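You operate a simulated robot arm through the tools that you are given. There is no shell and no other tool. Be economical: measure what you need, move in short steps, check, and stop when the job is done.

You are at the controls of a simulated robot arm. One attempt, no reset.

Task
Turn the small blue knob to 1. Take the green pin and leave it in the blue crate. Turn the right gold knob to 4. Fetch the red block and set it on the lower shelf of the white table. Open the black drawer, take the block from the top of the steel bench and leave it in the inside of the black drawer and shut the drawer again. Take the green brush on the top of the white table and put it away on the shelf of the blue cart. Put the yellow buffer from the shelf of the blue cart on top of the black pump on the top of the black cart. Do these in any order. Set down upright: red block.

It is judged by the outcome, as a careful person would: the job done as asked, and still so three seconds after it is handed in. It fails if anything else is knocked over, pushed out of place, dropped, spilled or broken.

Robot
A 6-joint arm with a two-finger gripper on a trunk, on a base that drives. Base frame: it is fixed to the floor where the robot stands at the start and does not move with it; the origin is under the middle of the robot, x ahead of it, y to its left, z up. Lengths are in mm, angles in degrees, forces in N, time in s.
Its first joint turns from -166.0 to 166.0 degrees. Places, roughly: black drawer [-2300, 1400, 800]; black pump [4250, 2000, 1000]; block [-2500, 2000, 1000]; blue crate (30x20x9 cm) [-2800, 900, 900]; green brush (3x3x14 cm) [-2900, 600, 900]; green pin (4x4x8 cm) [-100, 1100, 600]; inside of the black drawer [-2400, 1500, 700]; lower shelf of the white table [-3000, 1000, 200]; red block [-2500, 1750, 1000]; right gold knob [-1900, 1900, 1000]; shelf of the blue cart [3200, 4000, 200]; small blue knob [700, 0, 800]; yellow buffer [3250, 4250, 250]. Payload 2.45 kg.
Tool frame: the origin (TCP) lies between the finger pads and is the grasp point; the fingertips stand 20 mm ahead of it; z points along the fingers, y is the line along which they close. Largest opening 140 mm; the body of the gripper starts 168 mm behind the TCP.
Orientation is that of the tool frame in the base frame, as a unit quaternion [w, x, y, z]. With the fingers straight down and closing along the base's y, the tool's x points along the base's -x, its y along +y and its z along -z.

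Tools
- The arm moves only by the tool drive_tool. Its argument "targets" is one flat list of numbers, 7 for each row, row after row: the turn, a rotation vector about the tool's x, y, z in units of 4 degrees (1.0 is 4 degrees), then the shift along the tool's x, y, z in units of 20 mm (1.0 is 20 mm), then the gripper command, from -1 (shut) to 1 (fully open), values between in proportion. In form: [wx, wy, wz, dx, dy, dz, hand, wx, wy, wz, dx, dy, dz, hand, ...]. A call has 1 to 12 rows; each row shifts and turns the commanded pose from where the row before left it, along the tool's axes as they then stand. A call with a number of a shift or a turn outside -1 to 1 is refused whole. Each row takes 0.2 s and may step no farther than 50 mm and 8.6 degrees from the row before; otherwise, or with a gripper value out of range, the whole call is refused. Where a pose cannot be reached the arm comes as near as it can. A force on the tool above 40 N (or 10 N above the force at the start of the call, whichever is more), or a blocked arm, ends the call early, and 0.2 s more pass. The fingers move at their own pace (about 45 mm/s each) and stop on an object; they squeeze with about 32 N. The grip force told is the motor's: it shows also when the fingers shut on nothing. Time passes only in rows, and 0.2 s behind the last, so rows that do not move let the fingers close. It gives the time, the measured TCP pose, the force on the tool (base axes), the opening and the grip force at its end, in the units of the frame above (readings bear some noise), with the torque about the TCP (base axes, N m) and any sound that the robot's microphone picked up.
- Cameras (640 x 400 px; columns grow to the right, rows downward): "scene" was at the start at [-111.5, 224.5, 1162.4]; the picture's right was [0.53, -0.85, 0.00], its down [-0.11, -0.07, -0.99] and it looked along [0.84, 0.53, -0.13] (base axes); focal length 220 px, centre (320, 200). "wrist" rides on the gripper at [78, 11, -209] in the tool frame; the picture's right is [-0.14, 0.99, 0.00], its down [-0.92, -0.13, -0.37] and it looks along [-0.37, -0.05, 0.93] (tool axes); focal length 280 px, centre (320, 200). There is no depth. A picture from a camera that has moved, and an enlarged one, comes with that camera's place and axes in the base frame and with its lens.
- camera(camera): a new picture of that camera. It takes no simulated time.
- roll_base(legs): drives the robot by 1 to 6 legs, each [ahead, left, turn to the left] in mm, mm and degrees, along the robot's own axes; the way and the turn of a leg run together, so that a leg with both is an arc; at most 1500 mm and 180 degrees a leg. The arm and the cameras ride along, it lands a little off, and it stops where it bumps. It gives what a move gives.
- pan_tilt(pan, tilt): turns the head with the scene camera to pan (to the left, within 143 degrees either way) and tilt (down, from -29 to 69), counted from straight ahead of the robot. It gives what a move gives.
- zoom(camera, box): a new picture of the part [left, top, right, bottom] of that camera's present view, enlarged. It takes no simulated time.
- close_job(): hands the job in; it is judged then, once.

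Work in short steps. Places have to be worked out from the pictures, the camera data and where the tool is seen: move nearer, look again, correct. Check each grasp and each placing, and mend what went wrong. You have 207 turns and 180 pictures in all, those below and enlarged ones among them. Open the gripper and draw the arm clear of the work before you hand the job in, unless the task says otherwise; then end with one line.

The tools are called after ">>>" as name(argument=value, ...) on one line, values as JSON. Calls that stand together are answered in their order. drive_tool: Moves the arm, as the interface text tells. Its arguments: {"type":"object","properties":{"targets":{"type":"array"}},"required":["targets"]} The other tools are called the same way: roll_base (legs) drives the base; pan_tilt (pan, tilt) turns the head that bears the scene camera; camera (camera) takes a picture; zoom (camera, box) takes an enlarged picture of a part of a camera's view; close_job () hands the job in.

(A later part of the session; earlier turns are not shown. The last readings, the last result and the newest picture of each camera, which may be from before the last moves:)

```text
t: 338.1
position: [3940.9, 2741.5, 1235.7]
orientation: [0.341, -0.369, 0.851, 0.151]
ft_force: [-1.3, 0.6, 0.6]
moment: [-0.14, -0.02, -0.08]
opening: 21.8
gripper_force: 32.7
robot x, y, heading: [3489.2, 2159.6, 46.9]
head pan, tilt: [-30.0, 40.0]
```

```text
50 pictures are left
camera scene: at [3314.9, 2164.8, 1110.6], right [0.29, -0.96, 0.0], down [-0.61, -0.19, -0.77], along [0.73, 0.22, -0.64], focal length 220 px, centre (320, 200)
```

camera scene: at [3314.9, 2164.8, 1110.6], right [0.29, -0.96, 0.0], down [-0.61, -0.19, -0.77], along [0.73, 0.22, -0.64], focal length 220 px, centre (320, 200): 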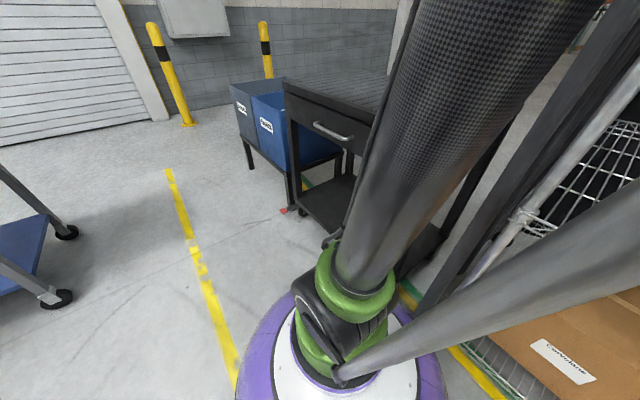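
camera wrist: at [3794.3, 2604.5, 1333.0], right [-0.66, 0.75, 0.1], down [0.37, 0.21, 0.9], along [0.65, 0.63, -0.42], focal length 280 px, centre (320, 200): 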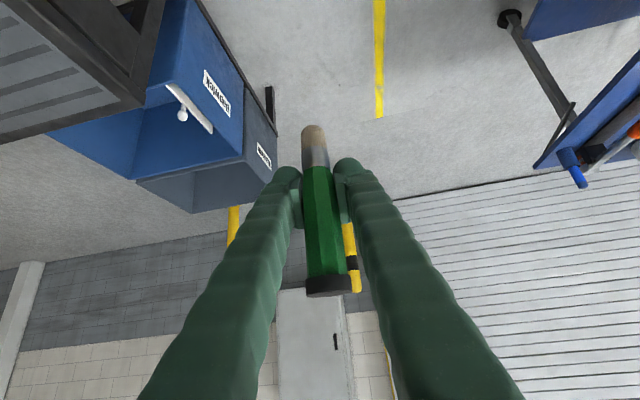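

The base is tight against the rack/black cart side. Sidestep left 400, restore heading.

>>> roll_base(legs=[[0, 350, 0], [0, 0, 6.2]])

>>> pan_tilt(pan=-35, tilt=30)

>>> camera(camera="scene")

```text
t: 340.8
position: [3611.4, 3031.7, 1235.2]
orientation: [0.33, -0.423, 0.826, 0.172]
ft_force: [0.5, -0.6, 0.4]
moment: [-0.01, 0.03, -0.01]
opening: 21.8
gripper_force: 32.0
robot x, y, heading: [3242.3, 2397.3, 54.1]
head pan, tilt: [-30.0, 40.0]
```

```text
t: 341.6
position: [3612.1, 3033.5, 1235.3]
orientation: [0.331, -0.423, 0.826, 0.172]
ft_force: [-0.8, 0.4, -0.5]
moment: [-0.01, 0.01, 0.0]
opening: 21.9
gripper_force: 31.8
robot x, y, heading: [3243.5, 2397.3, 54.0]
head pan, tilt: [-35.0, 30.0]
```

```text
49 pictures are left
camera scene: at [3075.2, 2373.6, 1125.9], right [0.33, -0.94, 0.0], down [-0.47, -0.17, -0.87], along [0.82, 0.29, -0.5], focal length 220 px, centre (320, 200)
```

scene: 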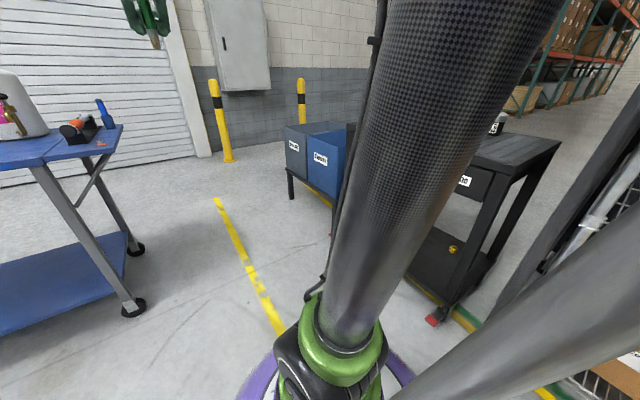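

Clear now. Continue: ahead 180 and left 900 to face the blue cart's shelf.

>>> roll_base(legs=[[150, 0, -0.9], [0, 850, 0]])

>>> pan_tilt(pan=-5, tilt=30)

>>> camera(camera="scene")

>>> camera(camera="wrist")

```text
t: 344.6
position: [3497.3, 3306.4, 1235.5]
orientation: [0.329, -0.432, 0.821, 0.176]
ft_force: [-0.1, 0.1, -0.3]
moment: [-0.01, 0.0, 0.01]
opening: 21.8
gripper_force: 32.1
robot x, y, heading: [3142.8, 2663.7, 55.3]
head pan, tilt: [-35.0, 30.0]
stopped in leg 2: the robot was blocked; the commanded pose is now the measured one
```

```text
t: 345.6
position: [3498.4, 3304.8, 1235.0]
orientation: [0.329, -0.432, 0.821, 0.176]
ft_force: [-0.5, 0.7, -1.1]
moment: [-0.04, -0.01, 0.0]
opening: 21.9
gripper_force: 32.3
robot x, y, heading: [3140.2, 2660.6, 55.5]
head pan, tilt: [-5.0, 30.0]
```

```text
48 pictures are left
camera scene: at [2946.4, 2675.0, 1125.9], right [0.77, -0.64, 0.0], down [-0.32, -0.39, -0.87], along [0.55, 0.67, -0.5], focal length 220 px, centre (320, 200)
```

scene: 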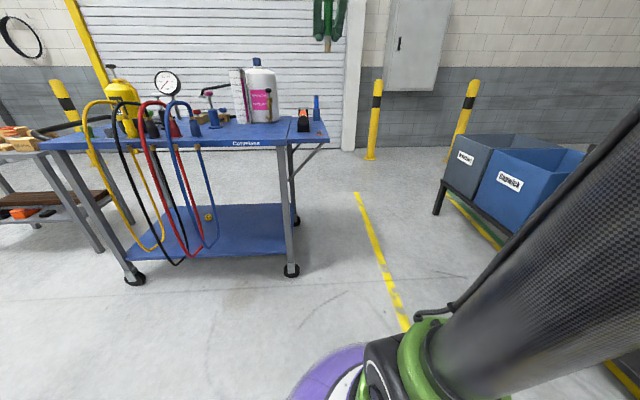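

```text
47 pictures are left
camera wrist: at [3375.2, 3145.7, 1332.7], right [-0.76, 0.64, 0.1], down [0.34, 0.26, 0.9], along [0.55, 0.72, -0.42], focal length 280 px, centre (320, 200)
```

wrist: 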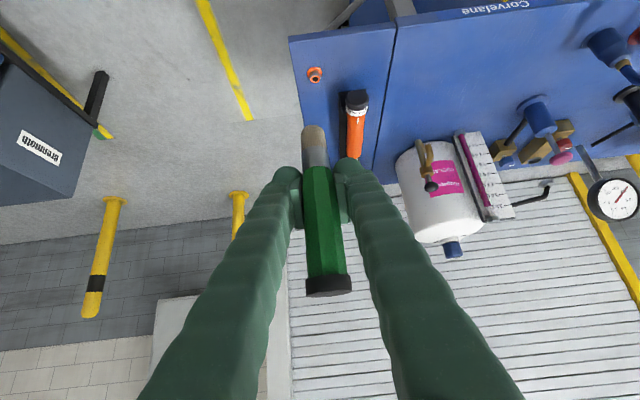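

Blocked again, probably by the jack stands at left-rear. Look there.

>>> pan_tilt(pan=130, tilt=50)

>>> camera(camera="scene")

```text
t: 347.8
position: [3497.9, 3307.3, 1235.7]
orientation: [0.329, -0.432, 0.821, 0.176]
ft_force: [-0.9, 0.8, 0.8]
moment: [0.03, -0.02, 0.01]
opening: 21.9
gripper_force: 32.2
robot x, y, heading: [3137.2, 2665.1, 55.6]
head pan, tilt: [130.0, 50.0]
```

```text
46 pictures are left
camera scene: at [2812.2, 2598.0, 1096.4], right [-0.09, 1.0, 0.0], down [0.76, 0.07, -0.64], along [-0.64, -0.06, -0.77], focal length 220 px, centre (320, 200)
```

scene: 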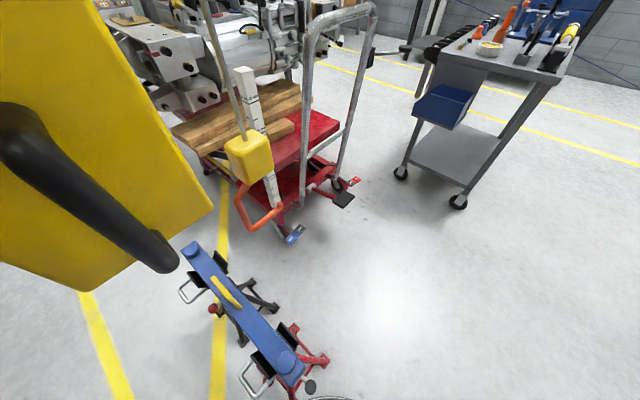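

The base touched the jack stands' end (left-rear). Move ahead away from it; before that raise the arm 90 mm to clear the bottles on the cart.

>>> drive_tool(targets=[0, 0, 0, -0.7, 0, -0.72, -1, 0, 0, 0, -0.7, 0, -0.72, -1, 0, 0, 0, -0.7, 0, -0.72, -1, 0, 0, 0, -0.7, 0, -0.72, -1])

>>> roll_base(legs=[[190, 0, 0], [0, 0, -2.4], [0, 520, 0]])

>>> pan_tilt(pan=8, tilt=45)

>>> camera(camera="scene")

```text
t: 348.8
position: [3497.8, 3306.5, 1316.4]
orientation: [0.329, -0.431, 0.822, 0.176]
ft_force: [0.4, -0.3, 0.2]
moment: [0.04, -0.03, 0.02]
opening: 21.8
gripper_force: 32.1
robot x, y, heading: [3140.5, 2659.3, 55.5]
head pan, tilt: [130.0, 50.0]
```

```text
t: 353.3
position: [3215.8, 3758.5, 1317.2]
orientation: [0.333, -0.413, 0.831, 0.168]
ft_force: [0.3, 0.8, 0.4]
moment: [0.01, 0.02, -0.03]
opening: 22.0
gripper_force: 31.7
robot x, y, heading: [2830.0, 3135.6, 53.0]
head pan, tilt: [130.0, 50.0]
```

```text
t: 355.4
position: [3215.8, 3759.3, 1317.0]
orientation: [0.333, -0.413, 0.831, 0.168]
ft_force: [0.5, 0.0, -1.0]
moment: [-0.02, 0.0, 0.03]
opening: 21.9
gripper_force: 31.6
robot x, y, heading: [2827.8, 3132.0, 53.1]
head pan, tilt: [8.0, 45.0]
```

```text
45 pictures are left
camera scene: at [2614.7, 3157.7, 1103.3], right [0.87, -0.49, 0.0], down [-0.34, -0.62, -0.71], along [0.34, 0.62, -0.71], focal length 220 px, centre (320, 200)
```

scene: 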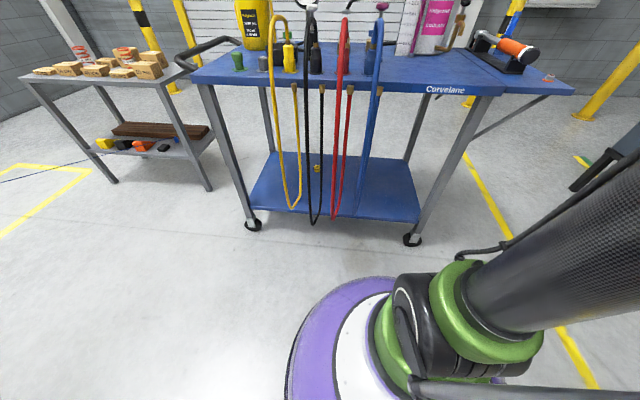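

The shelf's front is hung with hoses and the buffer sits deep behind them, but behind the cart there is ~1.6 m free. I go round the cart's right end and work from the back.

>>> roll_base(legs=[[0, -890, 0], [1000, 0, 0], [0, 0, -179]])

>>> pan_tilt(pan=-60, tilt=25)

>>> camera(camera="scene")

```text
t: 372.1
position: [3813.8, 2758.8, 1316.5]
orientation: [0.182, 0.813, 0.447, -0.326]
ft_force: [0.6, -0.1, -0.8]
moment: [-0.02, -0.01, -0.04]
opening: 22.3
gripper_force: 31.9
robot x, y, heading: [4152.1, 3415.5, -122.6]
head pan, tilt: [8.0, 45.0]
```

```text
t: 373.5
position: [3813.5, 2758.5, 1316.2]
orientation: [0.181, 0.813, 0.447, -0.325]
ft_force: [0.0, 0.0, -0.6]
moment: [-0.04, -0.04, 0.01]
opening: 22.1
gripper_force: 31.8
robot x, y, heading: [4147.1, 3413.4, -122.4]
head pan, tilt: [-60.0, 25.0]
```

```text
44 pictures are left
camera scene: at [4305.5, 3485.7, 1133.9], right [0.04, 1.0, 0.0], down [0.42, -0.02, -0.91], along [-0.91, 0.04, -0.42], focal length 220 px, centre (320, 200)
```

scene: 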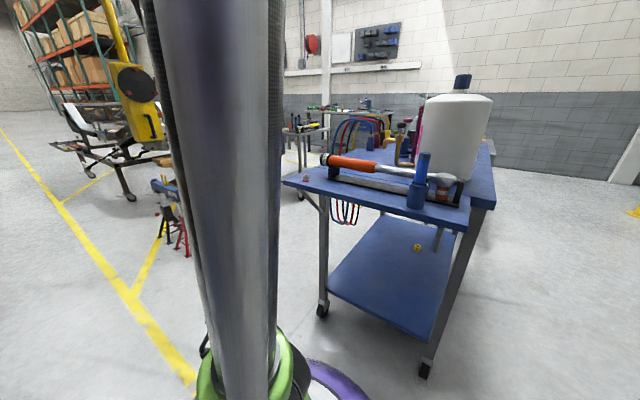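

Robot is at the cart's right end; the buffer is visible on the shelf at ~(3140,4179). Straighten, drive backward past the cart, then sidestep right behind it.

>>> roll_base(legs=[[0, 0, -4.5], [-1080, 0, 0], [0, -850, 0]])

>>> pan_tilt(pan=-5, tilt=38)

>>> camera(camera="scene")

>>> camera(camera="wrist")

```text
t: 383.6
position: [3722.0, 4181.3, 1316.4]
orientation: [0.165, 0.835, 0.406, -0.334]
ft_force: [-0.4, -0.5, -0.8]
moment: [0.0, -0.01, 0.01]
opening: 22.2
gripper_force: 32.1
robot x, y, heading: [4117.5, 4801.4, -127.9]
head pan, tilt: [-60.0, 25.0]
```

```text
t: 384.9
position: [3721.7, 4180.1, 1316.8]
orientation: [0.165, 0.835, 0.405, -0.334]
ft_force: [0.0, 0.6, -1.1]
moment: [0.04, 0.01, 0.01]
opening: 21.9
gripper_force: 31.9
robot x, y, heading: [4117.9, 4802.4, -128.2]
head pan, tilt: [-5.0, 38.0]
```

```text
43 pictures are left
camera scene: at [4315.1, 4779.9, 1113.6], right [-0.73, 0.68, 0.0], down [0.42, 0.45, -0.79], along [-0.54, -0.57, -0.62], focal length 220 px, centre (320, 200)
```

scene: 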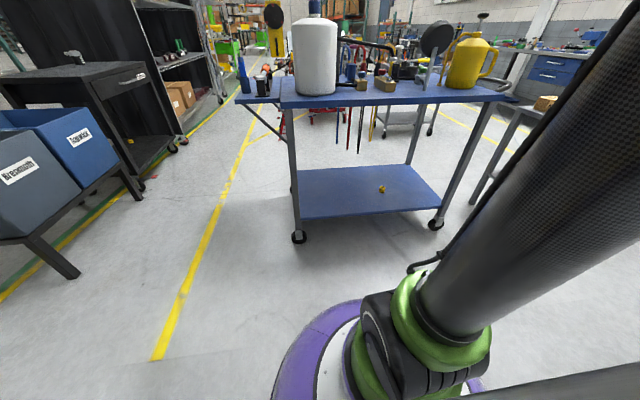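

```text
42 pictures are left
camera wrist: at [3853.9, 4332.1, 1414.1], right [0.72, -0.69, 0.1], down [-0.36, -0.24, 0.9], along [-0.6, -0.68, -0.42], focal length 280 px, centre (320, 200)
```

wrist: 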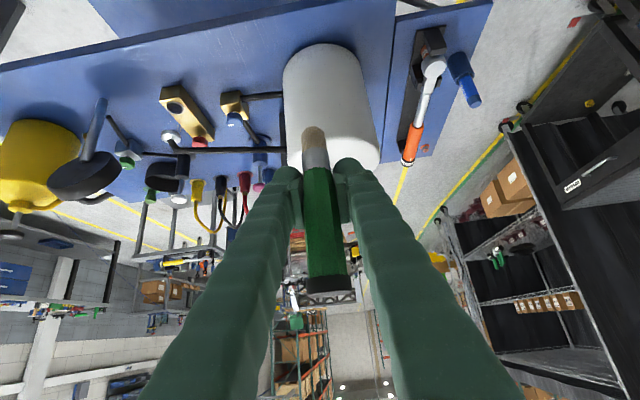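

Behind the cart now. Adjust slightly right and heading, then lower the arm behind the cart's back edge.

>>> roll_base(legs=[[0, 0, 1.3], [0, -85, 0]])

>>> drive_tool(targets=[0, 0, 0, 0.96, 0, 1, -1, 0, 0, 0, 0.96, 0, 1, -1, 0, 0, 0, 0.96, 0, 1, -1, 0, 0, 0, 0.96, 0, 1, -1, 0, 0, 0, 0.96, 0, 1, -1, 0, 0, 0, 0.96, 0, 1, -1, 0, 0, 0, 0.96, 0, 1, -1, 0, 0, 0, 0.96, 0, 1, -1, 0, 0, 0, 0.96, 0, 1, -1, 0, 0, 0, 0.96, 0, 1, -1, 0, 0, 0, 0.96, 0, 1, -1, 0, 0, 0, 0.96, 0, 1, -1])

>>> camera(camera="wrist")

```text
t: 386.3
position: [3666.3, 4225.2, 1317.3]
orientation: [0.169, 0.83, 0.415, -0.332]
ft_force: [0.0, 0.7, -1.0]
moment: [-0.04, -0.01, 0.03]
opening: 22.2
gripper_force: 32.5
robot x, y, heading: [4052.2, 4855.3, -127.1]
head pan, tilt: [-5.0, 38.0]
```

```text
t: 388.9
position: [3665.9, 4223.8, 983.2]
orientation: [0.169, 0.83, 0.415, -0.332]
ft_force: [-0.3, 0.8, -0.2]
moment: [-0.02, 0.02, 0.03]
opening: 21.8
gripper_force: 31.9
robot x, y, heading: [4048.3, 4856.7, -126.9]
head pan, tilt: [-5.0, 38.0]
```

```text
41 pictures are left
camera wrist: at [3795.7, 4377.6, 1080.6], right [0.73, -0.67, 0.1], down [-0.35, -0.25, 0.9], along [-0.58, -0.7, -0.42], focal length 280 px, centre (320, 200)
```

wrist: 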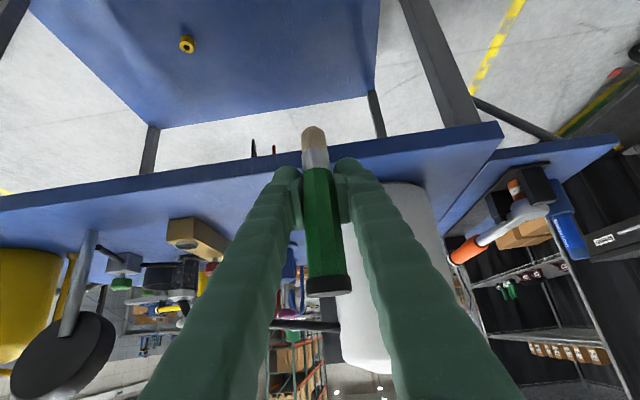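

Clear of the table edge by ~100 mm. Continue lowering to ~z 540.

>>> drive_tool(targets=[0, 0, 0, 0.96, 0, 1, -1, 0, 0, 0, 0.96, 0, 1, -1, 0, 0, 0, 0.96, 0, 1, -1, 0, 0, 0, 0.96, 0, 1, -1, 0, 0, 0, 0.96, 0, 1, -1, 0, 0, 0, 0.96, 0, 1, -1, 0, 0, 0, 0.96, 0, 1, -1, 0, 0, 0, 0.96, 0, 1, -1, 0, 0, 0, 0.96, 0, 1, -1, 0, 0, 0, 0.96, 0, 1, -1, 0, 0, 0, 0.96, 0, 1, -1, 0, 0, 0, 0.96, 0, 1, -1])

>>> drive_tool(targets=[0, 0, 0, 0.8, 0, 1, -1, 0, 0, 0, 0.8, 0, 1, -1, 0, 0, 0, 0.6, 0, 1, -1, 0, 0, 0, 0.4, 0, 1, -1])

>>> camera(camera="wrist")

```text
t: 391.5
position: [3668.3, 4222.6, 650.8]
orientation: [0.17, 0.83, 0.415, -0.333]
ft_force: [0.4, -0.4, -0.6]
moment: [-0.04, -0.03, 0.01]
opening: 22.2
gripper_force: 32.4
robot x, y, heading: [4048.9, 4855.5, -126.8]
head pan, tilt: [-5.0, 38.0]
```

```text
t: 392.5
position: [3657.2, 4207.5, 558.1]
orientation: [0.17, 0.83, 0.414, -0.333]
ft_force: [-0.2, 0.1, -0.8]
moment: [-0.02, 0.0, 0.01]
opening: 22.2
gripper_force: 31.6
robot x, y, heading: [4052.2, 4850.6, -126.7]
head pan, tilt: [-5.0, 38.0]
```

```text
40 pictures are left
camera wrist: at [3787.1, 4361.4, 655.7], right [0.73, -0.67, 0.1], down [-0.35, -0.25, 0.9], along [-0.58, -0.7, -0.42], focal length 280 px, centre (320, 200)
```

wrist: 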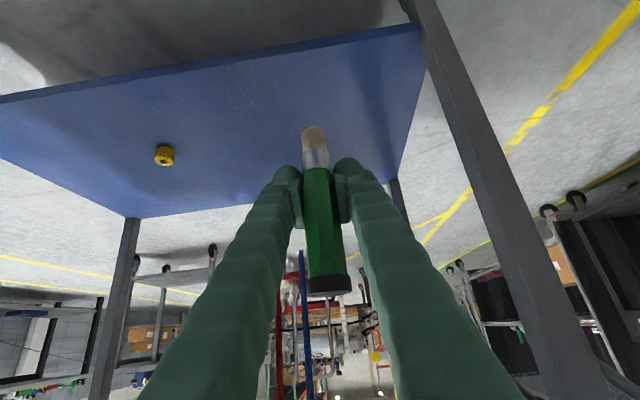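

Shelf in view; buffer at left, free space ahead. Move diagonally in over the shelf.

>>> drive_tool(targets=[0, 0, 0, 0.065, 0, 1, -1, 0, 0, 0, 0.065, 0, 1, -1, 0, 0, 0, 0.065, 0, 1, -1, 0, 0, 0, 0.065, 0, 1, -1, 0, 0, 0, 0.065, 0, 1, -1, 0, 0, 0, 0.065, 0, 1, -1, 0, 0, 0, 0.065, 0, 1, -1, 0, 0, 0, 0.065, 0, 1, -1, 0, 0, 0, 0.065, 0, 1, -1, 0, 0, 0, 0.065, 0, 1, -1, 0, 0, 0, 0.065, 0, 1, -1, 0, 0, 0, 0.065, 0, 1, -1])

>>> camera(camera="wrist")

```text
t: 395.1
position: [3565.7, 4084.6, 374.1]
orientation: [0.168, 0.83, 0.415, -0.333]
ft_force: [0.8, -0.1, 0.6]
moment: [0.0, -0.01, -0.05]
opening: 21.8
gripper_force: 31.4
robot x, y, heading: [4051.9, 4854.5, -127.0]
head pan, tilt: [-5.0, 38.0]
```

```text
39 pictures are left
camera wrist: at [3694.6, 4238.9, 470.9], right [0.73, -0.67, 0.1], down [-0.35, -0.25, 0.9], along [-0.58, -0.7, -0.42], focal length 280 px, centre (320, 200)
```

wrist: 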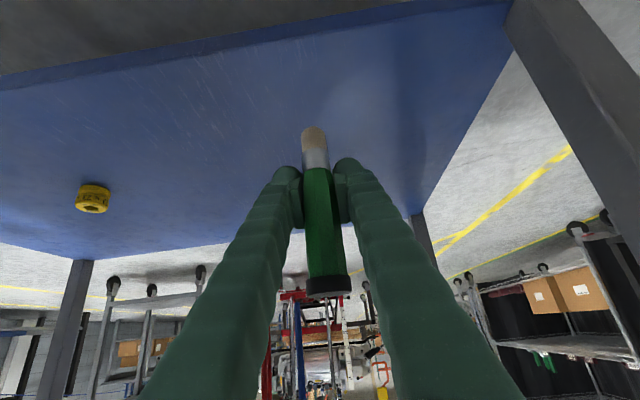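

Over the shelf. Lower gently until contact.

>>> drive_tool(targets=[0, 0, 0, 0.235, 0, 0.606, -1, 0, 0, 0, 0.235, 0, 0.606, -1, 0, 0, 0, 0.235, 0, 0.606, -1, 0, 0, 0, 0.235, 0, 0.606, -1, 0, 0, 0, 0.235, 0, 0.606, -1, 0, 0, 0, 0.235, 0, 0.606, -1, 0, 0, 0, 0.235, 0, 0.606, -1, 0, 0, 0, 0.235, 0, 0.606, -1, 0, 0, 0, 0.235, 0, 0.606, -1])

>>> camera(camera="wrist")

```text
t: 397.1
position: [3530.0, 4030.6, 280.7]
orientation: [0.169, 0.83, 0.414, -0.332]
ft_force: [0.2, 1.6, 7.8]
moment: [0.15, -0.07, -0.04]
opening: 22.1
gripper_force: 32.3
out of reach, approached as far as the arm can: row 2, 3, 4, 6, 8
robot x, y, heading: [4048.0, 4852.2, -127.0]
head pan, tilt: [-5.0, 38.0]
```

```text
38 pictures are left
camera wrist: at [3658.3, 4184.8, 377.9], right [0.73, -0.67, 0.1], down [-0.35, -0.25, 0.9], along [-0.58, -0.7, -0.42], focal length 280 px, centre (320, 200)
```

wrist: 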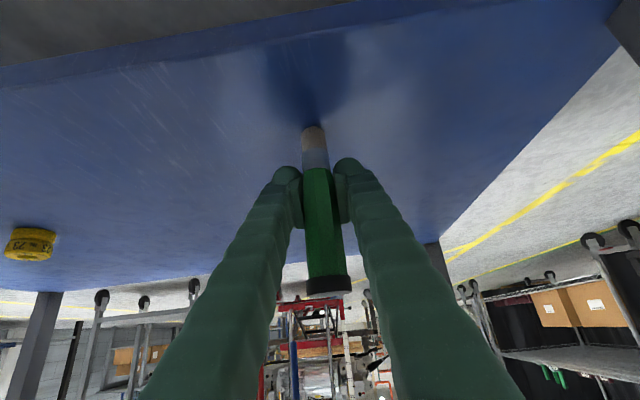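

Brush touches the shelf (light contact). Open and check.

>>> drive_tool(targets=[0, 0, 0, 0, 0, 0, -0.6, 0, 0, 0, 0, 0, 0, -0.4, 0, 0, 0, 0, 0, 0, -0.2, 0, 0, 0, 0, 0, 0, -0.2])

>>> camera(camera="wrist")

```text
t: 398.1
position: [3530.4, 4030.6, 280.2]
orientation: [0.167, 0.831, 0.414, -0.331]
ft_force: [0.3, 0.6, -0.2]
moment: [-0.01, -0.01, -0.03]
opening: 55.8
gripper_force: 0.0
robot x, y, heading: [4049.6, 4853.9, -126.7]
head pan, tilt: [-5.0, 38.0]
```

```text
37 pictures are left
camera wrist: at [3658.4, 4184.7, 377.6], right [0.73, -0.67, 0.1], down [-0.35, -0.25, 0.9], along [-0.58, -0.7, -0.42], focal length 280 px, centre (320, 200)
```

wrist: 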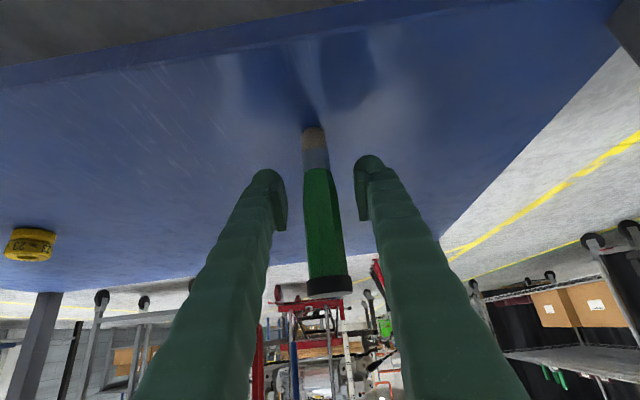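

Brush stands on the shelf. Open wider and retreat along the tool axis.

>>> drive_tool(targets=[0, 0, 0, 0, 0, 0, 0.3, 0, 0, 0, 0, 0, 0, 0.3, 0, 0, 0, 0, 0, -0.7, 0.3, 0, 0, 0, 0, 0, -0.7, 0.3, 0, 0, 0, 0, 0, -0.7, 0.3, 0, 0, 0, 0, 0, -0.7, 0.3, 0, 0, 0, 0, 0, -0.8, 0.3, 0, 0, 0, 0, 0, -0.8, 0.3, 0, 0, 0, 0, 0, -1, 0.3, 0, 0, 0, 0, 0, -1, 0.3, 0, 0, 0, 0, 0, -1, 0.3, 0, 0, 0, 0, 0, -1, 0.3])

>>> camera(camera="wrist")

```text
t: 400.7
position: [3591.3, 4113.3, 412.0]
orientation: [0.168, 0.83, 0.415, -0.331]
ft_force: [-0.4, 0.5, -0.2]
moment: [0.03, 0.01, 0.03]
opening: 90.7
gripper_force: 0.0
out of reach, approached as far as the arm can: row 3, 5, 7, 10
robot x, y, heading: [4049.0, 4853.8, -127.0]
head pan, tilt: [-5.0, 38.0]
```

```text
36 pictures are left
camera wrist: at [3720.4, 4266.2, 509.6], right [0.73, -0.67, 0.1], down [-0.35, -0.25, 0.9], along [-0.58, -0.7, -0.42], focal length 280 px, centre (320, 200)
```

wrist: 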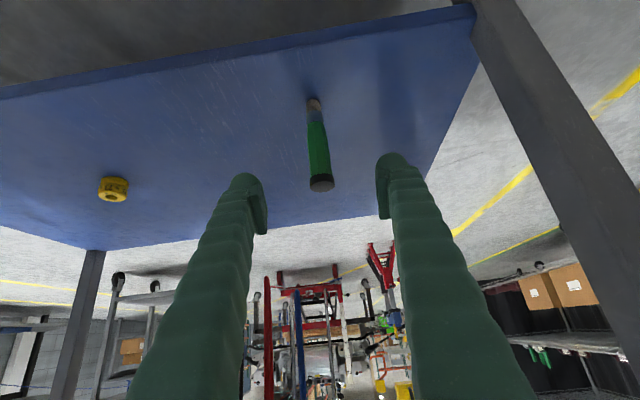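

Brush done. Now the buffer at about n≈10, u≈5210: shift the base right 395 and ahead 100 with the arm as is.

>>> roll_base(legs=[[0, -395, 0], [100, 0, 0]])

>>> camera(camera="wrist")

>>> camera(camera="scene")

```text
t: 404.0
position: [3209.7, 4274.1, 412.4]
orientation: [0.169, 0.831, 0.414, -0.332]
ft_force: [-0.7, 0.6, 0.6]
moment: [-0.03, -0.02, -0.04]
opening: 90.9
gripper_force: 0.0
robot x, y, heading: [3668.2, 5011.9, -127.2]
head pan, tilt: [-5.0, 38.0]
```

```text
35 pictures are left
camera wrist: at [3340.2, 4427.5, 509.4], right [0.73, -0.67, 0.1], down [-0.35, -0.25, 0.9], along [-0.58, -0.69, -0.42], focal length 280 px, centre (320, 200)
```

wrist: 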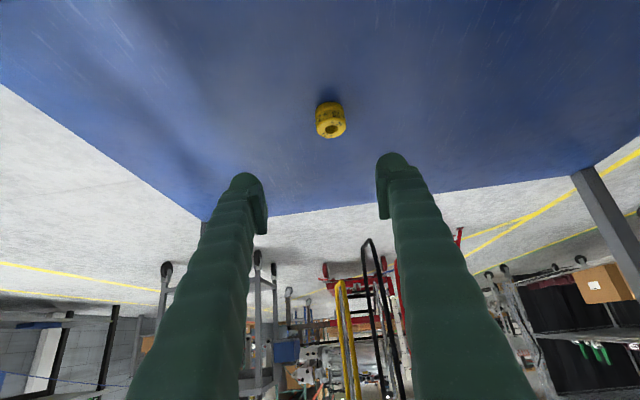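

```text
34 pictures are left
camera scene: at [3867.7, 4995.9, 1113.6], right [-0.74, 0.67, 0.0], down [0.41, 0.46, -0.79], along [-0.53, -0.59, -0.62], focal length 220 px, centre (320, 200)
```

scene: 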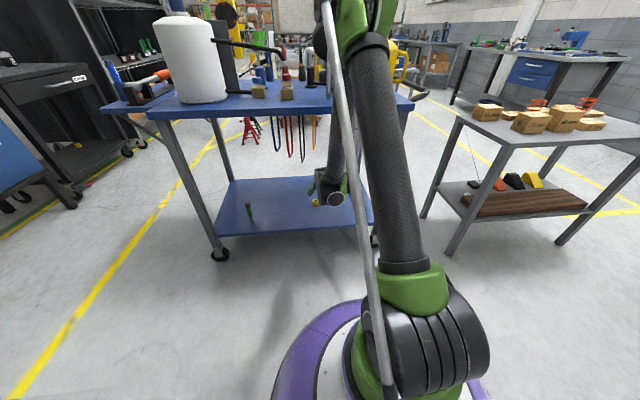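

Buffer is 120 mm ahead and ~21 mm left of the TCP. Approach most of the way with a 70 mm opening.

>>> drive_tool(targets=[0, 0, 0, 0.144, 0.134, 0.939, 0, 0, 0, 0, 0.144, 0.134, 0.939, 0, 0, 0, 0, 0.144, 0.134, 0.939, 0, 0, 0, 0, 0.144, 0.134, 0.939, 0, 0, 0, 0, 0.144, 0.134, 0.939, 0, 0, 0, 0, 0.144, 0.134, 0.939, 0, 0, 0, 0, 0.144, 0.134, 0.939, 0, 0, 0, 0, 0.144, 0.134, 0.939, 0])

>>> camera(camera="wrist")

```text
t: 405.8
position: [3174.2, 4186.0, 291.2]
orientation: [0.167, 0.831, 0.414, -0.331]
ft_force: [0.0, 0.2, -1.0]
moment: [0.01, -0.01, 0.03]
opening: 70.2
gripper_force: 0.0
out of reach, approached as far as the arm can: row 2
robot x, y, heading: [3674.1, 5015.1, -127.1]
head pan, tilt: [-5.0, 38.0]
```

```text
33 pictures are left
camera wrist: at [3302.9, 4339.9, 388.7], right [0.73, -0.68, 0.1], down [-0.35, -0.25, 0.9], along [-0.58, -0.69, -0.42], focal length 280 px, centre (320, 200)
```

wrist: 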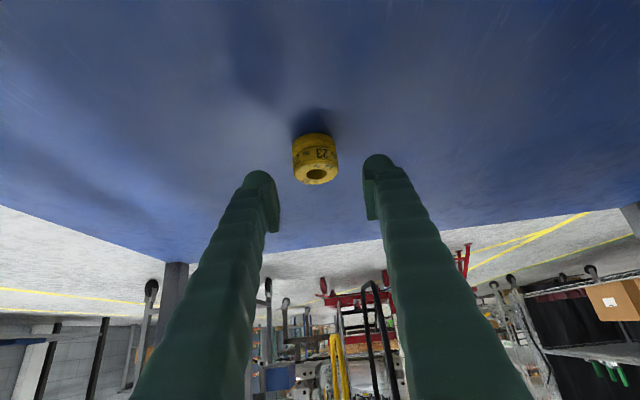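

>>> drive_tool(targets=[0, 0, 0, 0.08, -0.03, 0.75, 0, 0, 0, 0, 0.08, -0.03, 0.75, 0, 0, 0, 0, 0.08, -0.03, 0.75, 0, 0, 0, 0, 0.08, -0.03, 0.75, 0])

>>> camera(camera="wrist")

```text
t: 406.8
position: [3154.9, 4163.0, 248.4]
orientation: [0.169, 0.83, 0.414, -0.333]
ft_force: [3.7, 5.9, 24.3]
moment: [0.59, 0.46, -0.02]
opening: 71.8
gripper_force: 1.2
robot x, y, heading: [3672.6, 5016.7, -127.0]
head pan, tilt: [-5.0, 38.0]
stopped in row 4: the force on the tool passed its limit at 69 N (the readings are from after the stop); the commanded pose is now the measured one
```

```text
32 pictures are left
camera wrist: at [3283.1, 4316.7, 345.9], right [0.73, -0.67, 0.1], down [-0.35, -0.25, 0.9], along [-0.58, -0.7, -0.42], focal length 280 px, centre (320, 200)
```

wrist: 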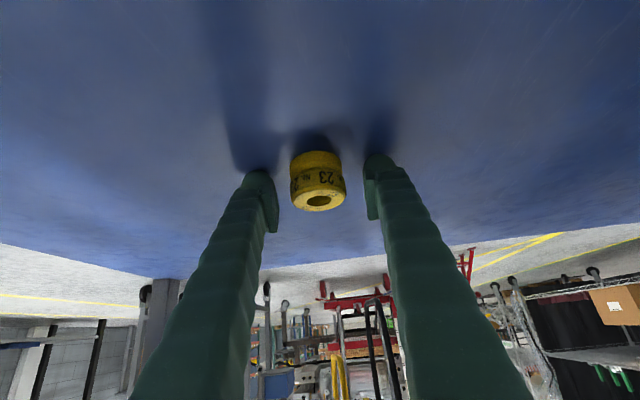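

Fingertips touch the shelf; lift 3 mm and close on the buffer.

>>> drive_tool(targets=[0, 0, 0, -0.12, 0, -0.12, 0, 0, 0, 0, 0, 0, 0, -0.4, 0, 0, 0, 0, 0, 0, -1, 0, 0, 0, 0, 0, 0, -1, 0, 0, 0, 0, 0, 0, -1])

>>> drive_tool(targets=[0, 0, 0, -0.7, 0, -0.72, -1, 0, 0, 0, -0.7, 0, -0.72, -1, 0, 0, 0, -0.7, 0, -0.72, -1, 0, 0, 0, 0, 0, -1, -1, 0, 0, 0, 0, 0, -1, -1, 0, 0, 0, 0, 0, -1, -1, 0, 0, 0, 0, 0, -1, -1, 0, 0, 0, 0, 0, -1, -1])

>>> camera(camera="wrist")

```text
t: 407.9
position: [3153.6, 4161.9, 250.1]
orientation: [0.168, 0.831, 0.414, -0.331]
ft_force: [-1.0, -0.3, 0.9]
moment: [-0.01, -0.01, 0.01]
opening: 43.1
gripper_force: 32.2
robot x, y, heading: [3669.8, 5016.6, -127.2]
head pan, tilt: [-5.0, 38.0]
```

```text
t: 409.8
position: [3194.0, 4217.8, 383.5]
orientation: [0.167, 0.831, 0.414, -0.331]
ft_force: [0.0, 0.9, -1.0]
moment: [0.02, 0.01, 0.03]
opening: 42.9
gripper_force: 31.3
robot x, y, heading: [3673.3, 5012.3, -127.0]
head pan, tilt: [-5.0, 38.0]
```

```text
31 pictures are left
camera wrist: at [3322.5, 4372.1, 480.5], right [0.73, -0.67, 0.1], down [-0.35, -0.25, 0.9], along [-0.58, -0.69, -0.42], focal length 280 px, centre (320, 200)
```

wrist: 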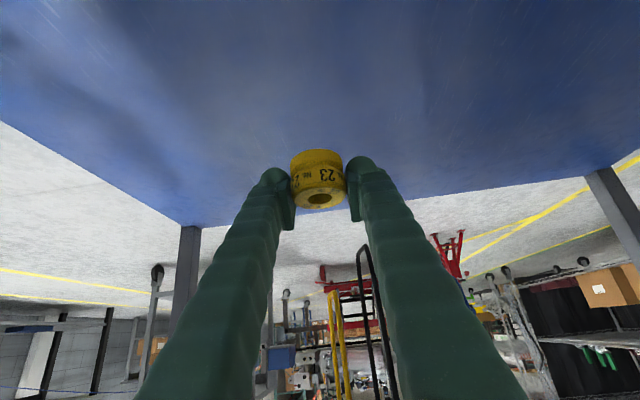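

Buffer held. Back the base out from under the table, then raise the arm.

>>> roll_base(legs=[[-290, 0, 0]])

>>> drive_tool(targets=[0, 0, 0, -0.96, 0, -1, -1, 0, 0, 0, -0.96, 0, -1, -1, 0, 0, 0, -0.96, 0, -1, -1, 0, 0, 0, -0.96, 0, -1, -1, 0, 0, 0, -0.96, 0, -1, -1, 0, 0, 0, -0.96, 0, -1, -1, 0, 0, 0, -0.96, 0, -1, -1, 0, 0, 0, -0.96, 0, -1, -1, 0, 0, 0, -0.96, 0, -1, -1, 0, 0, 0, -0.96, 0, -1, -1, 0, 0, 0, -0.96, 0, -1, -1, 0, 0, 0, -0.96, 0, -1, -1])

>>> drive_tool(targets=[0, 0, 0, -0.96, 0, -1, -1, 0, 0, 0, -0.96, 0, -1, -1, 0, 0, 0, -0.96, 0, -1, -1, 0, 0, 0, -0.96, 0, -1, -1, 0, 0, 0, -0.96, 0, -1, -1, 0, 0, 0, -0.96, 0, -1, -1, 0, 0, 0, -0.96, 0, -1, -1, 0, 0, 0, -0.96, 0, -1, -1, 0, 0, 0, -0.96, 0, -1, -1, 0, 0, 0, -0.96, 0, -1, -1, 0, 0, 0, -0.96, 0, -1, -1, 0, 0, 0, -0.96, 0, -1, -1])

>>> drive_tool(targets=[0, 0, 0, -0.96, 0, -1, -1, 0, 0, 0, -0.96, 0, -1, -1, 0, 0, 0, -0.96, 0, -1, -1, 0, 0, 0, -0.96, 0, -1, -1, 0, 0, 0, -0.96, 0, -1, -1, 0, 0, 0, -0.96, 0, -1, -1, 0, 0, 0, -0.96, 0, -1, -1])

>>> roll_base(legs=[[0, 1320, 0]])

>>> pan_tilt(pan=30, tilt=20)

>>> camera(camera="scene")

```text
t: 411.8
position: [3369.3, 4450.1, 383.1]
orientation: [0.167, 0.831, 0.415, -0.331]
ft_force: [0.8, 0.1, 0.1]
moment: [0.02, -0.03, -0.02]
opening: 42.9
gripper_force: 32.2
robot x, y, heading: [3848.1, 5246.7, -126.5]
head pan, tilt: [-5.0, 38.0]
```

```text
t: 414.4
position: [3367.3, 4449.7, 716.9]
orientation: [0.167, 0.831, 0.414, -0.332]
ft_force: [0.4, 0.0, -0.1]
moment: [0.01, -0.01, 0.0]
opening: 42.5
gripper_force: 31.9
robot x, y, heading: [3847.9, 5246.6, -126.8]
head pan, tilt: [-5.0, 38.0]
```

```text
t: 416.9
position: [3368.6, 4450.7, 1050.7]
orientation: [0.167, 0.831, 0.415, -0.332]
ft_force: [-0.2, -0.5, 0.0]
moment: [-0.01, -0.01, 0.01]
opening: 42.6
gripper_force: 31.9
robot x, y, heading: [3849.2, 5246.4, -126.8]
head pan, tilt: [-5.0, 38.0]
```

```text
t: 418.6
position: [3365.5, 4451.5, 1240.2]
orientation: [0.168, 0.831, 0.415, -0.331]
ft_force: [0.2, -0.3, -0.5]
moment: [-0.02, -0.03, 0.03]
opening: 42.7
gripper_force: 32.1
robot x, y, heading: [3848.0, 5249.7, -126.9]
head pan, tilt: [-5.0, 38.0]
```

```text
t: 425.1
position: [4429.3, 3673.6, 1242.2]
orientation: [0.172, 0.826, 0.424, -0.33]
ft_force: [0.5, 0.4, 0.7]
moment: [-0.01, -0.05, -0.01]
opening: 42.5
gripper_force: 31.9
robot x, y, heading: [4893.0, 4477.5, -125.5]
head pan, tilt: [-5.0, 38.0]
```

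```text
t: 426.1
position: [4428.7, 3672.0, 1240.2]
orientation: [0.172, 0.826, 0.425, -0.329]
ft_force: [0.4, 0.0, -0.5]
moment: [0.04, 0.01, 0.02]
opening: 42.8
gripper_force: 32.1
robot x, y, heading: [4888.3, 4477.0, -125.4]
head pan, tilt: [30.0, 20.0]
```

```text
30 pictures are left
camera scene: at [5136.4, 4438.0, 1142.0], right [-1.0, 0.1, 0.0], down [0.03, 0.34, -0.94], along [-0.09, -0.93, -0.34], focal length 220 px, centre (320, 200)
```

scene: 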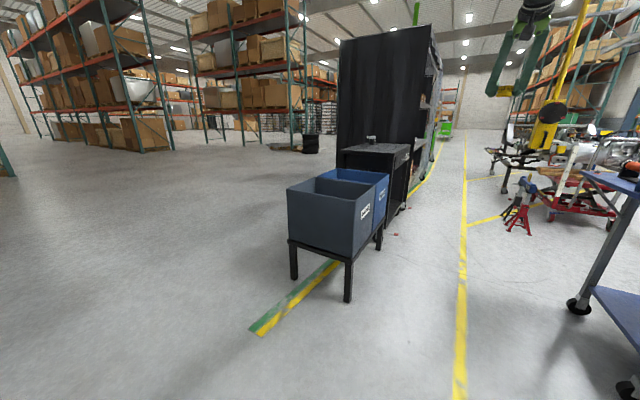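

Open floor around. Drive back down the aisle to u≈4900, turn to face the black cart (heading −37°), and sidestep right partway.

>>> roll_base(legs=[[0, 0, -1.5], [1500, 0, 0], [100, 0, 0], [0, 0, 90], [0, -550, 0]])

>>> pan_tilt(pan=-15, tilt=25)

>>> camera(camera="scene")

>>> camera(camera="wrist")

```text
t: 441.1
position: [4407.9, 2308.8, 1239.4]
orientation: [0.353, 0.292, 0.882, -0.114]
ft_force: [0.3, 0.1, 0.0]
moment: [-0.01, 0.04, 0.01]
opening: 42.5
gripper_force: 31.8
robot x, y, heading: [3614.5, 2785.9, -36.4]
head pan, tilt: [30.0, 20.0]
```

```text
t: 442.2
position: [4407.0, 2309.6, 1241.3]
orientation: [0.353, 0.293, 0.881, -0.115]
ft_force: [0.7, 0.4, -0.3]
moment: [0.01, 0.02, 0.02]
opening: 42.1
gripper_force: 32.0
robot x, y, heading: [3608.7, 2788.1, -36.7]
head pan, tilt: [-15.0, 25.0]
```

```text
29 pictures are left
camera scene: at [3619.8, 2969.7, 1133.9], right [-0.78, -0.62, 0.0], down [-0.26, 0.33, -0.91], along [0.56, -0.71, -0.42], focal length 220 px, centre (320, 200)
```

scene: 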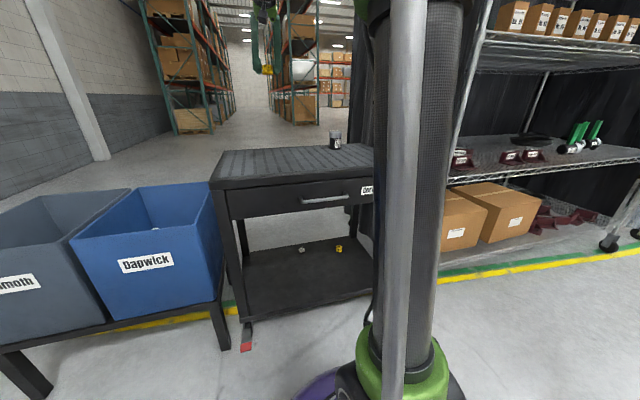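

```text
28 pictures are left
camera wrist: at [4251.9, 2437.3, 1338.5], right [0.67, 0.74, 0.1], down [0.25, -0.35, 0.9], along [0.7, -0.58, -0.42], focal length 280 px, centre (320, 200)
```

wrist: 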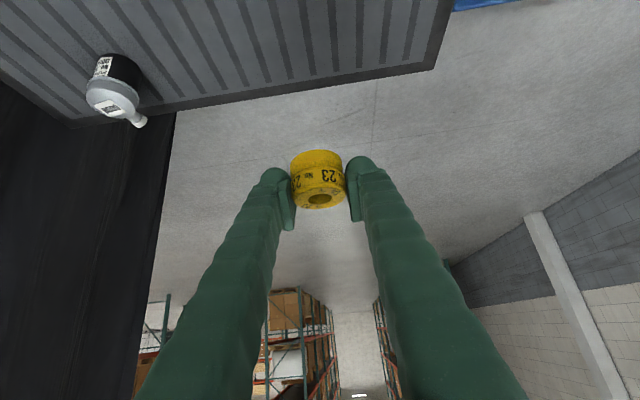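

>>> zoom(camera="wrist", box=[50, 30, 190, 150])

>>> zoom(camera="scene", box=[290, 100, 390, 180])

```text
3.33 times, centred on (120, 90) of wrist
camera zoom: at [4251.9, 2437.3, 1338.5], right [0.67, 0.74, 0.1], down [0.25, -0.35, 0.9], along [0.7, -0.58, -0.42], focal length 935 px, centre (987, 567)
```

zoom: 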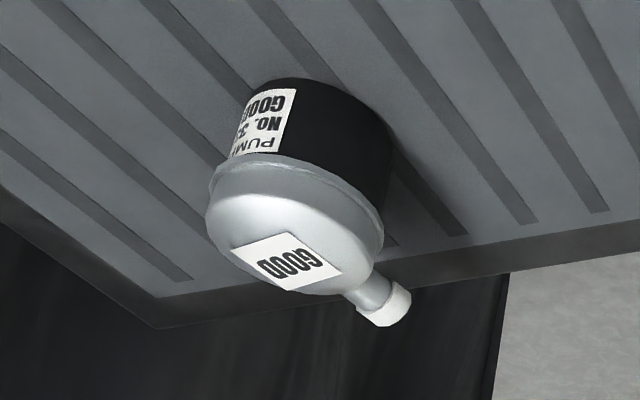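

```text
5.00 times, centred on (340, 140) of scene
camera zoom: at [3619.8, 2969.7, 1133.9], right [-0.78, -0.62, 0.0], down [-0.26, 0.33, -0.91], along [0.56, -0.71, -0.42], focal length 1102 px, centre (220, 500)
```

zoom: 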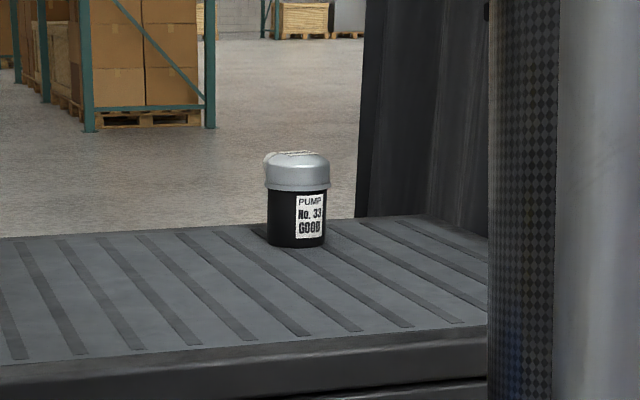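

Pump top is at about (4305,1969,976); cabinet side is ~215 mm beyond it. Sidestep right 335 mm and look again.

>>> roll_base(legs=[[0, -335, 0]])

>>> camera(camera="wrist")

```text
t: 444.4
position: [4206.2, 2041.1, 1240.5]
orientation: [0.353, 0.293, 0.881, -0.115]
ft_force: [0.6, -0.6, -0.2]
moment: [0.0, -0.02, -0.01]
opening: 42.2
gripper_force: 31.7
robot x, y, heading: [3411.9, 2522.1, -36.6]
head pan, tilt: [-15.0, 25.0]
```

```text
25 pictures are left
camera wrist: at [4050.8, 2167.5, 1338.5], right [0.67, 0.73, 0.1], down [0.25, -0.35, 0.9], along [0.7, -0.58, -0.42], focal length 280 px, centre (320, 200)
```

wrist: 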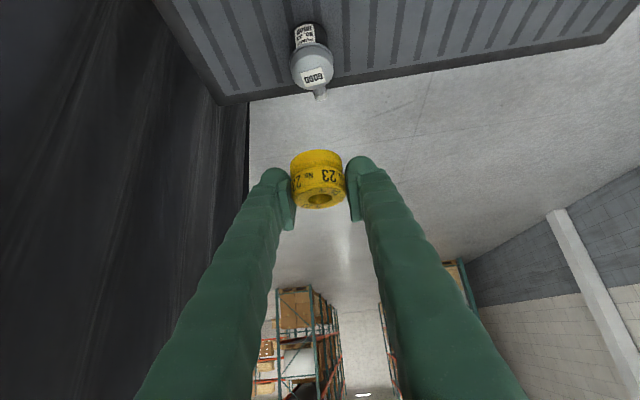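

Pump lies 121 mm straight ahead of the TCP. Approach to ~50 mm above its top.

>>> drive_tool(targets=[0, 0, 0, 0.16, 0.007, 0.98, -1, 0, 0, 0, 0.16, 0.007, 0.98, -1, 0, 0, 0, 0.16, 0.007, 0.98, -1, 0, 0, 0, 0.16, 0.007, 0.98, -1, 0, 0, 0, 0.16, 0.007, 0.98, -1, 0, 0, 0, 0.16, 0.007, 0.98, -1, 0, 0, 0, 0.16, 0.007, 0.98, -1, 0, 0, 0, 0.16, 0.007, 0.98, -1, 0, 0, 0, 0.16, 0.007, 0.98, -1, 0, 0, 0, 0.16, 0.007, 0.98, -1, 0, 0, 0, 0.16, 0.007, 0.98, -1])

>>> zoom(camera="wrist", box=[240, 100, 400, 230])

>>> zoom(camera="scene", box=[230, 60, 390, 200])

```text
t: 446.9
position: [4306.3, 1970.1, 1059.1]
orientation: [0.353, 0.293, 0.881, -0.115]
ft_force: [0.0, 0.2, -1.2]
moment: [0.0, -0.04, 0.0]
opening: 42.5
gripper_force: 32.7
robot x, y, heading: [3413.7, 2522.4, -36.8]
head pan, tilt: [-15.0, 25.0]
```

```text
3.08 times, centred on (320, 165) of wrist
camera zoom: at [4150.7, 2096.6, 1158.3], right [0.67, 0.73, 0.1], down [0.25, -0.35, 0.9], along [0.7, -0.58, -0.42], focal length 863 px, centre (320, 308)
```

zoom: 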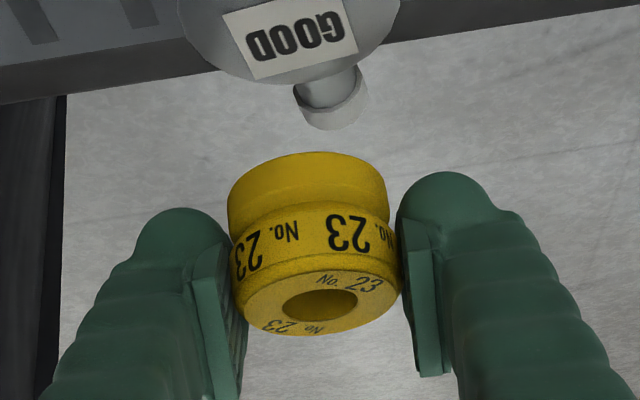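

```text
2.86 times, centred on (310, 130) of scene
camera zoom: at [3419.3, 2700.9, 1133.9], right [-0.79, -0.62, 0.0], down [-0.26, 0.33, -0.91], along [0.56, -0.71, -0.42], focal length 630 px, centre (349, 400)
```

zoom: 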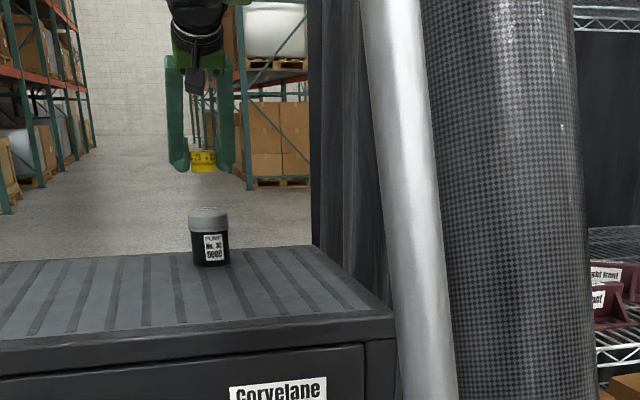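

Aligned over the pump's top. Lower gently until contact.

>>> drive_tool(targets=[0, 0, 0, 0.277, 0, 0.289, -1, 0, 0, 0, 0.277, 0, 0.289, -1, 0, 0, 0, 0.277, 0, 0.289, -1, 0, 0, 0, 0.277, 0, 0.289, -1, 0, 0, 0, 0.277, 0, 0.289, -1])

>>> zoom(camera="scene", box=[240, 80, 320, 140])

>>> zoom(camera="wrist", box=[220, 100, 420, 230])

```text
t: 448.1
position: [4305.9, 1969.5, 1019.6]
orientation: [0.353, 0.293, 0.881, -0.116]
ft_force: [-0.8, -0.8, 0.1]
moment: [0.03, 0.02, -0.02]
opening: 42.1
gripper_force: 32.5
robot x, y, heading: [3413.9, 2517.0, -36.6]
head pan, tilt: [-15.0, 25.0]
```

```text
6.67 times, centred on (280, 110) of scene
camera zoom: at [3419.4, 2700.8, 1133.9], right [-0.79, -0.62, 0.0], down [-0.26, 0.33, -0.91], along [0.56, -0.71, -0.42], focal length 1470 px, centre (587, 800)
```

zoom: 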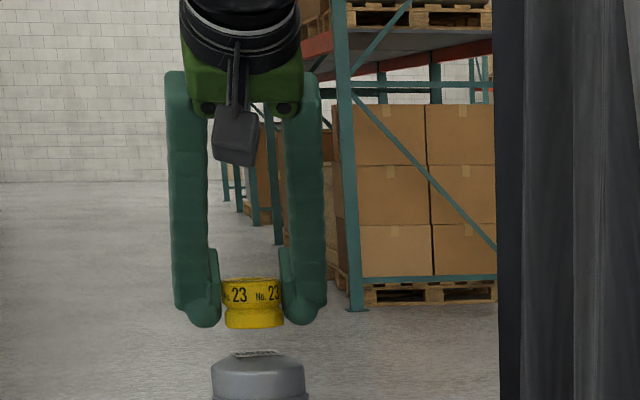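

```text
3.08 times, centred on (320, 165) of wrist
camera zoom: at [4151.2, 2096.4, 1117.9], right [0.67, 0.73, 0.1], down [0.25, -0.35, 0.9], along [0.7, -0.58, -0.42], focal length 863 px, centre (320, 308)
```

zoom: 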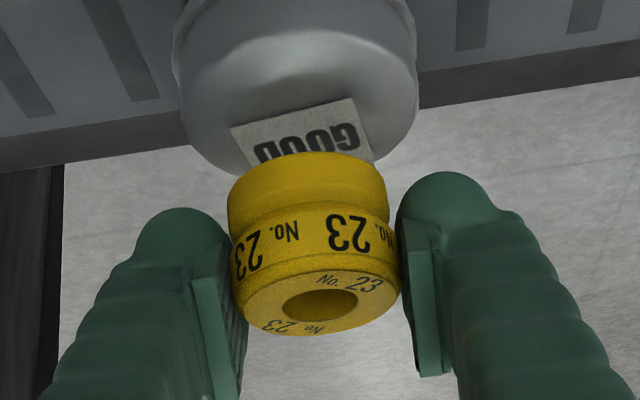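

~20 mm gap, aligned within a few mm. Nudge 2 mm right and lower in small steps to contact.

>>> drive_tool(targets=[0, 0, 0, 0.22, -0.1, 0.1, -1, 0, 0, 0, 0.14, 0, 0.145, -1, 0, 0, 0, 0.14, 0, 0.145, -1, 0, 0, 0, 0.1, 0, 0.11, -1, 0, 0, 0, 0.1, 0, 0.11, -1, 0, 0, 0, 0.1, 0, 0.11, -1, 0, 0, 0, 0.1, 0, 0.11, -1])

>>> zoom(camera="scene", box=[240, 90, 320, 150])

```text
t: 449.7
position: [4302.8, 1966.9, 999.5]
orientation: [0.356, 0.291, 0.88, -0.114]
ft_force: [-4.1, 3.2, 13.4]
moment: [0.21, -0.03, 0.08]
opening: 42.5
gripper_force: 31.8
robot x, y, heading: [3411.3, 2521.7, -37.0]
head pan, tilt: [-15.0, 25.0]
stopped in row 7: the force on the tool passed its limit at 42 N (the readings are from after the stop); the commanded pose is now the measured one
```

```text
6.67 times, centred on (280, 120) of scene
camera zoom: at [3418.8, 2701.2, 1133.9], right [-0.79, -0.62, 0.0], down [-0.26, 0.33, -0.91], along [0.56, -0.71, -0.42], focal length 1470 px, centre (587, 733)
```

zoom: 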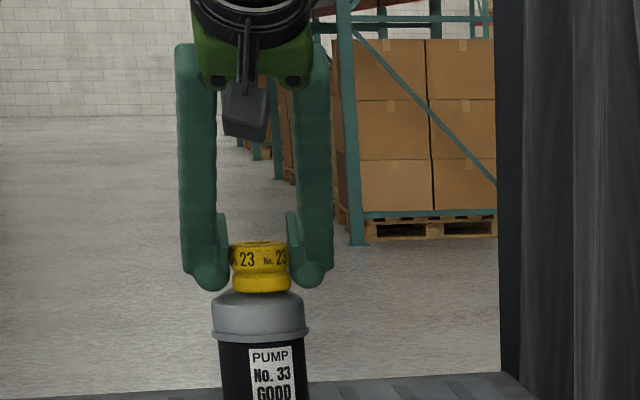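

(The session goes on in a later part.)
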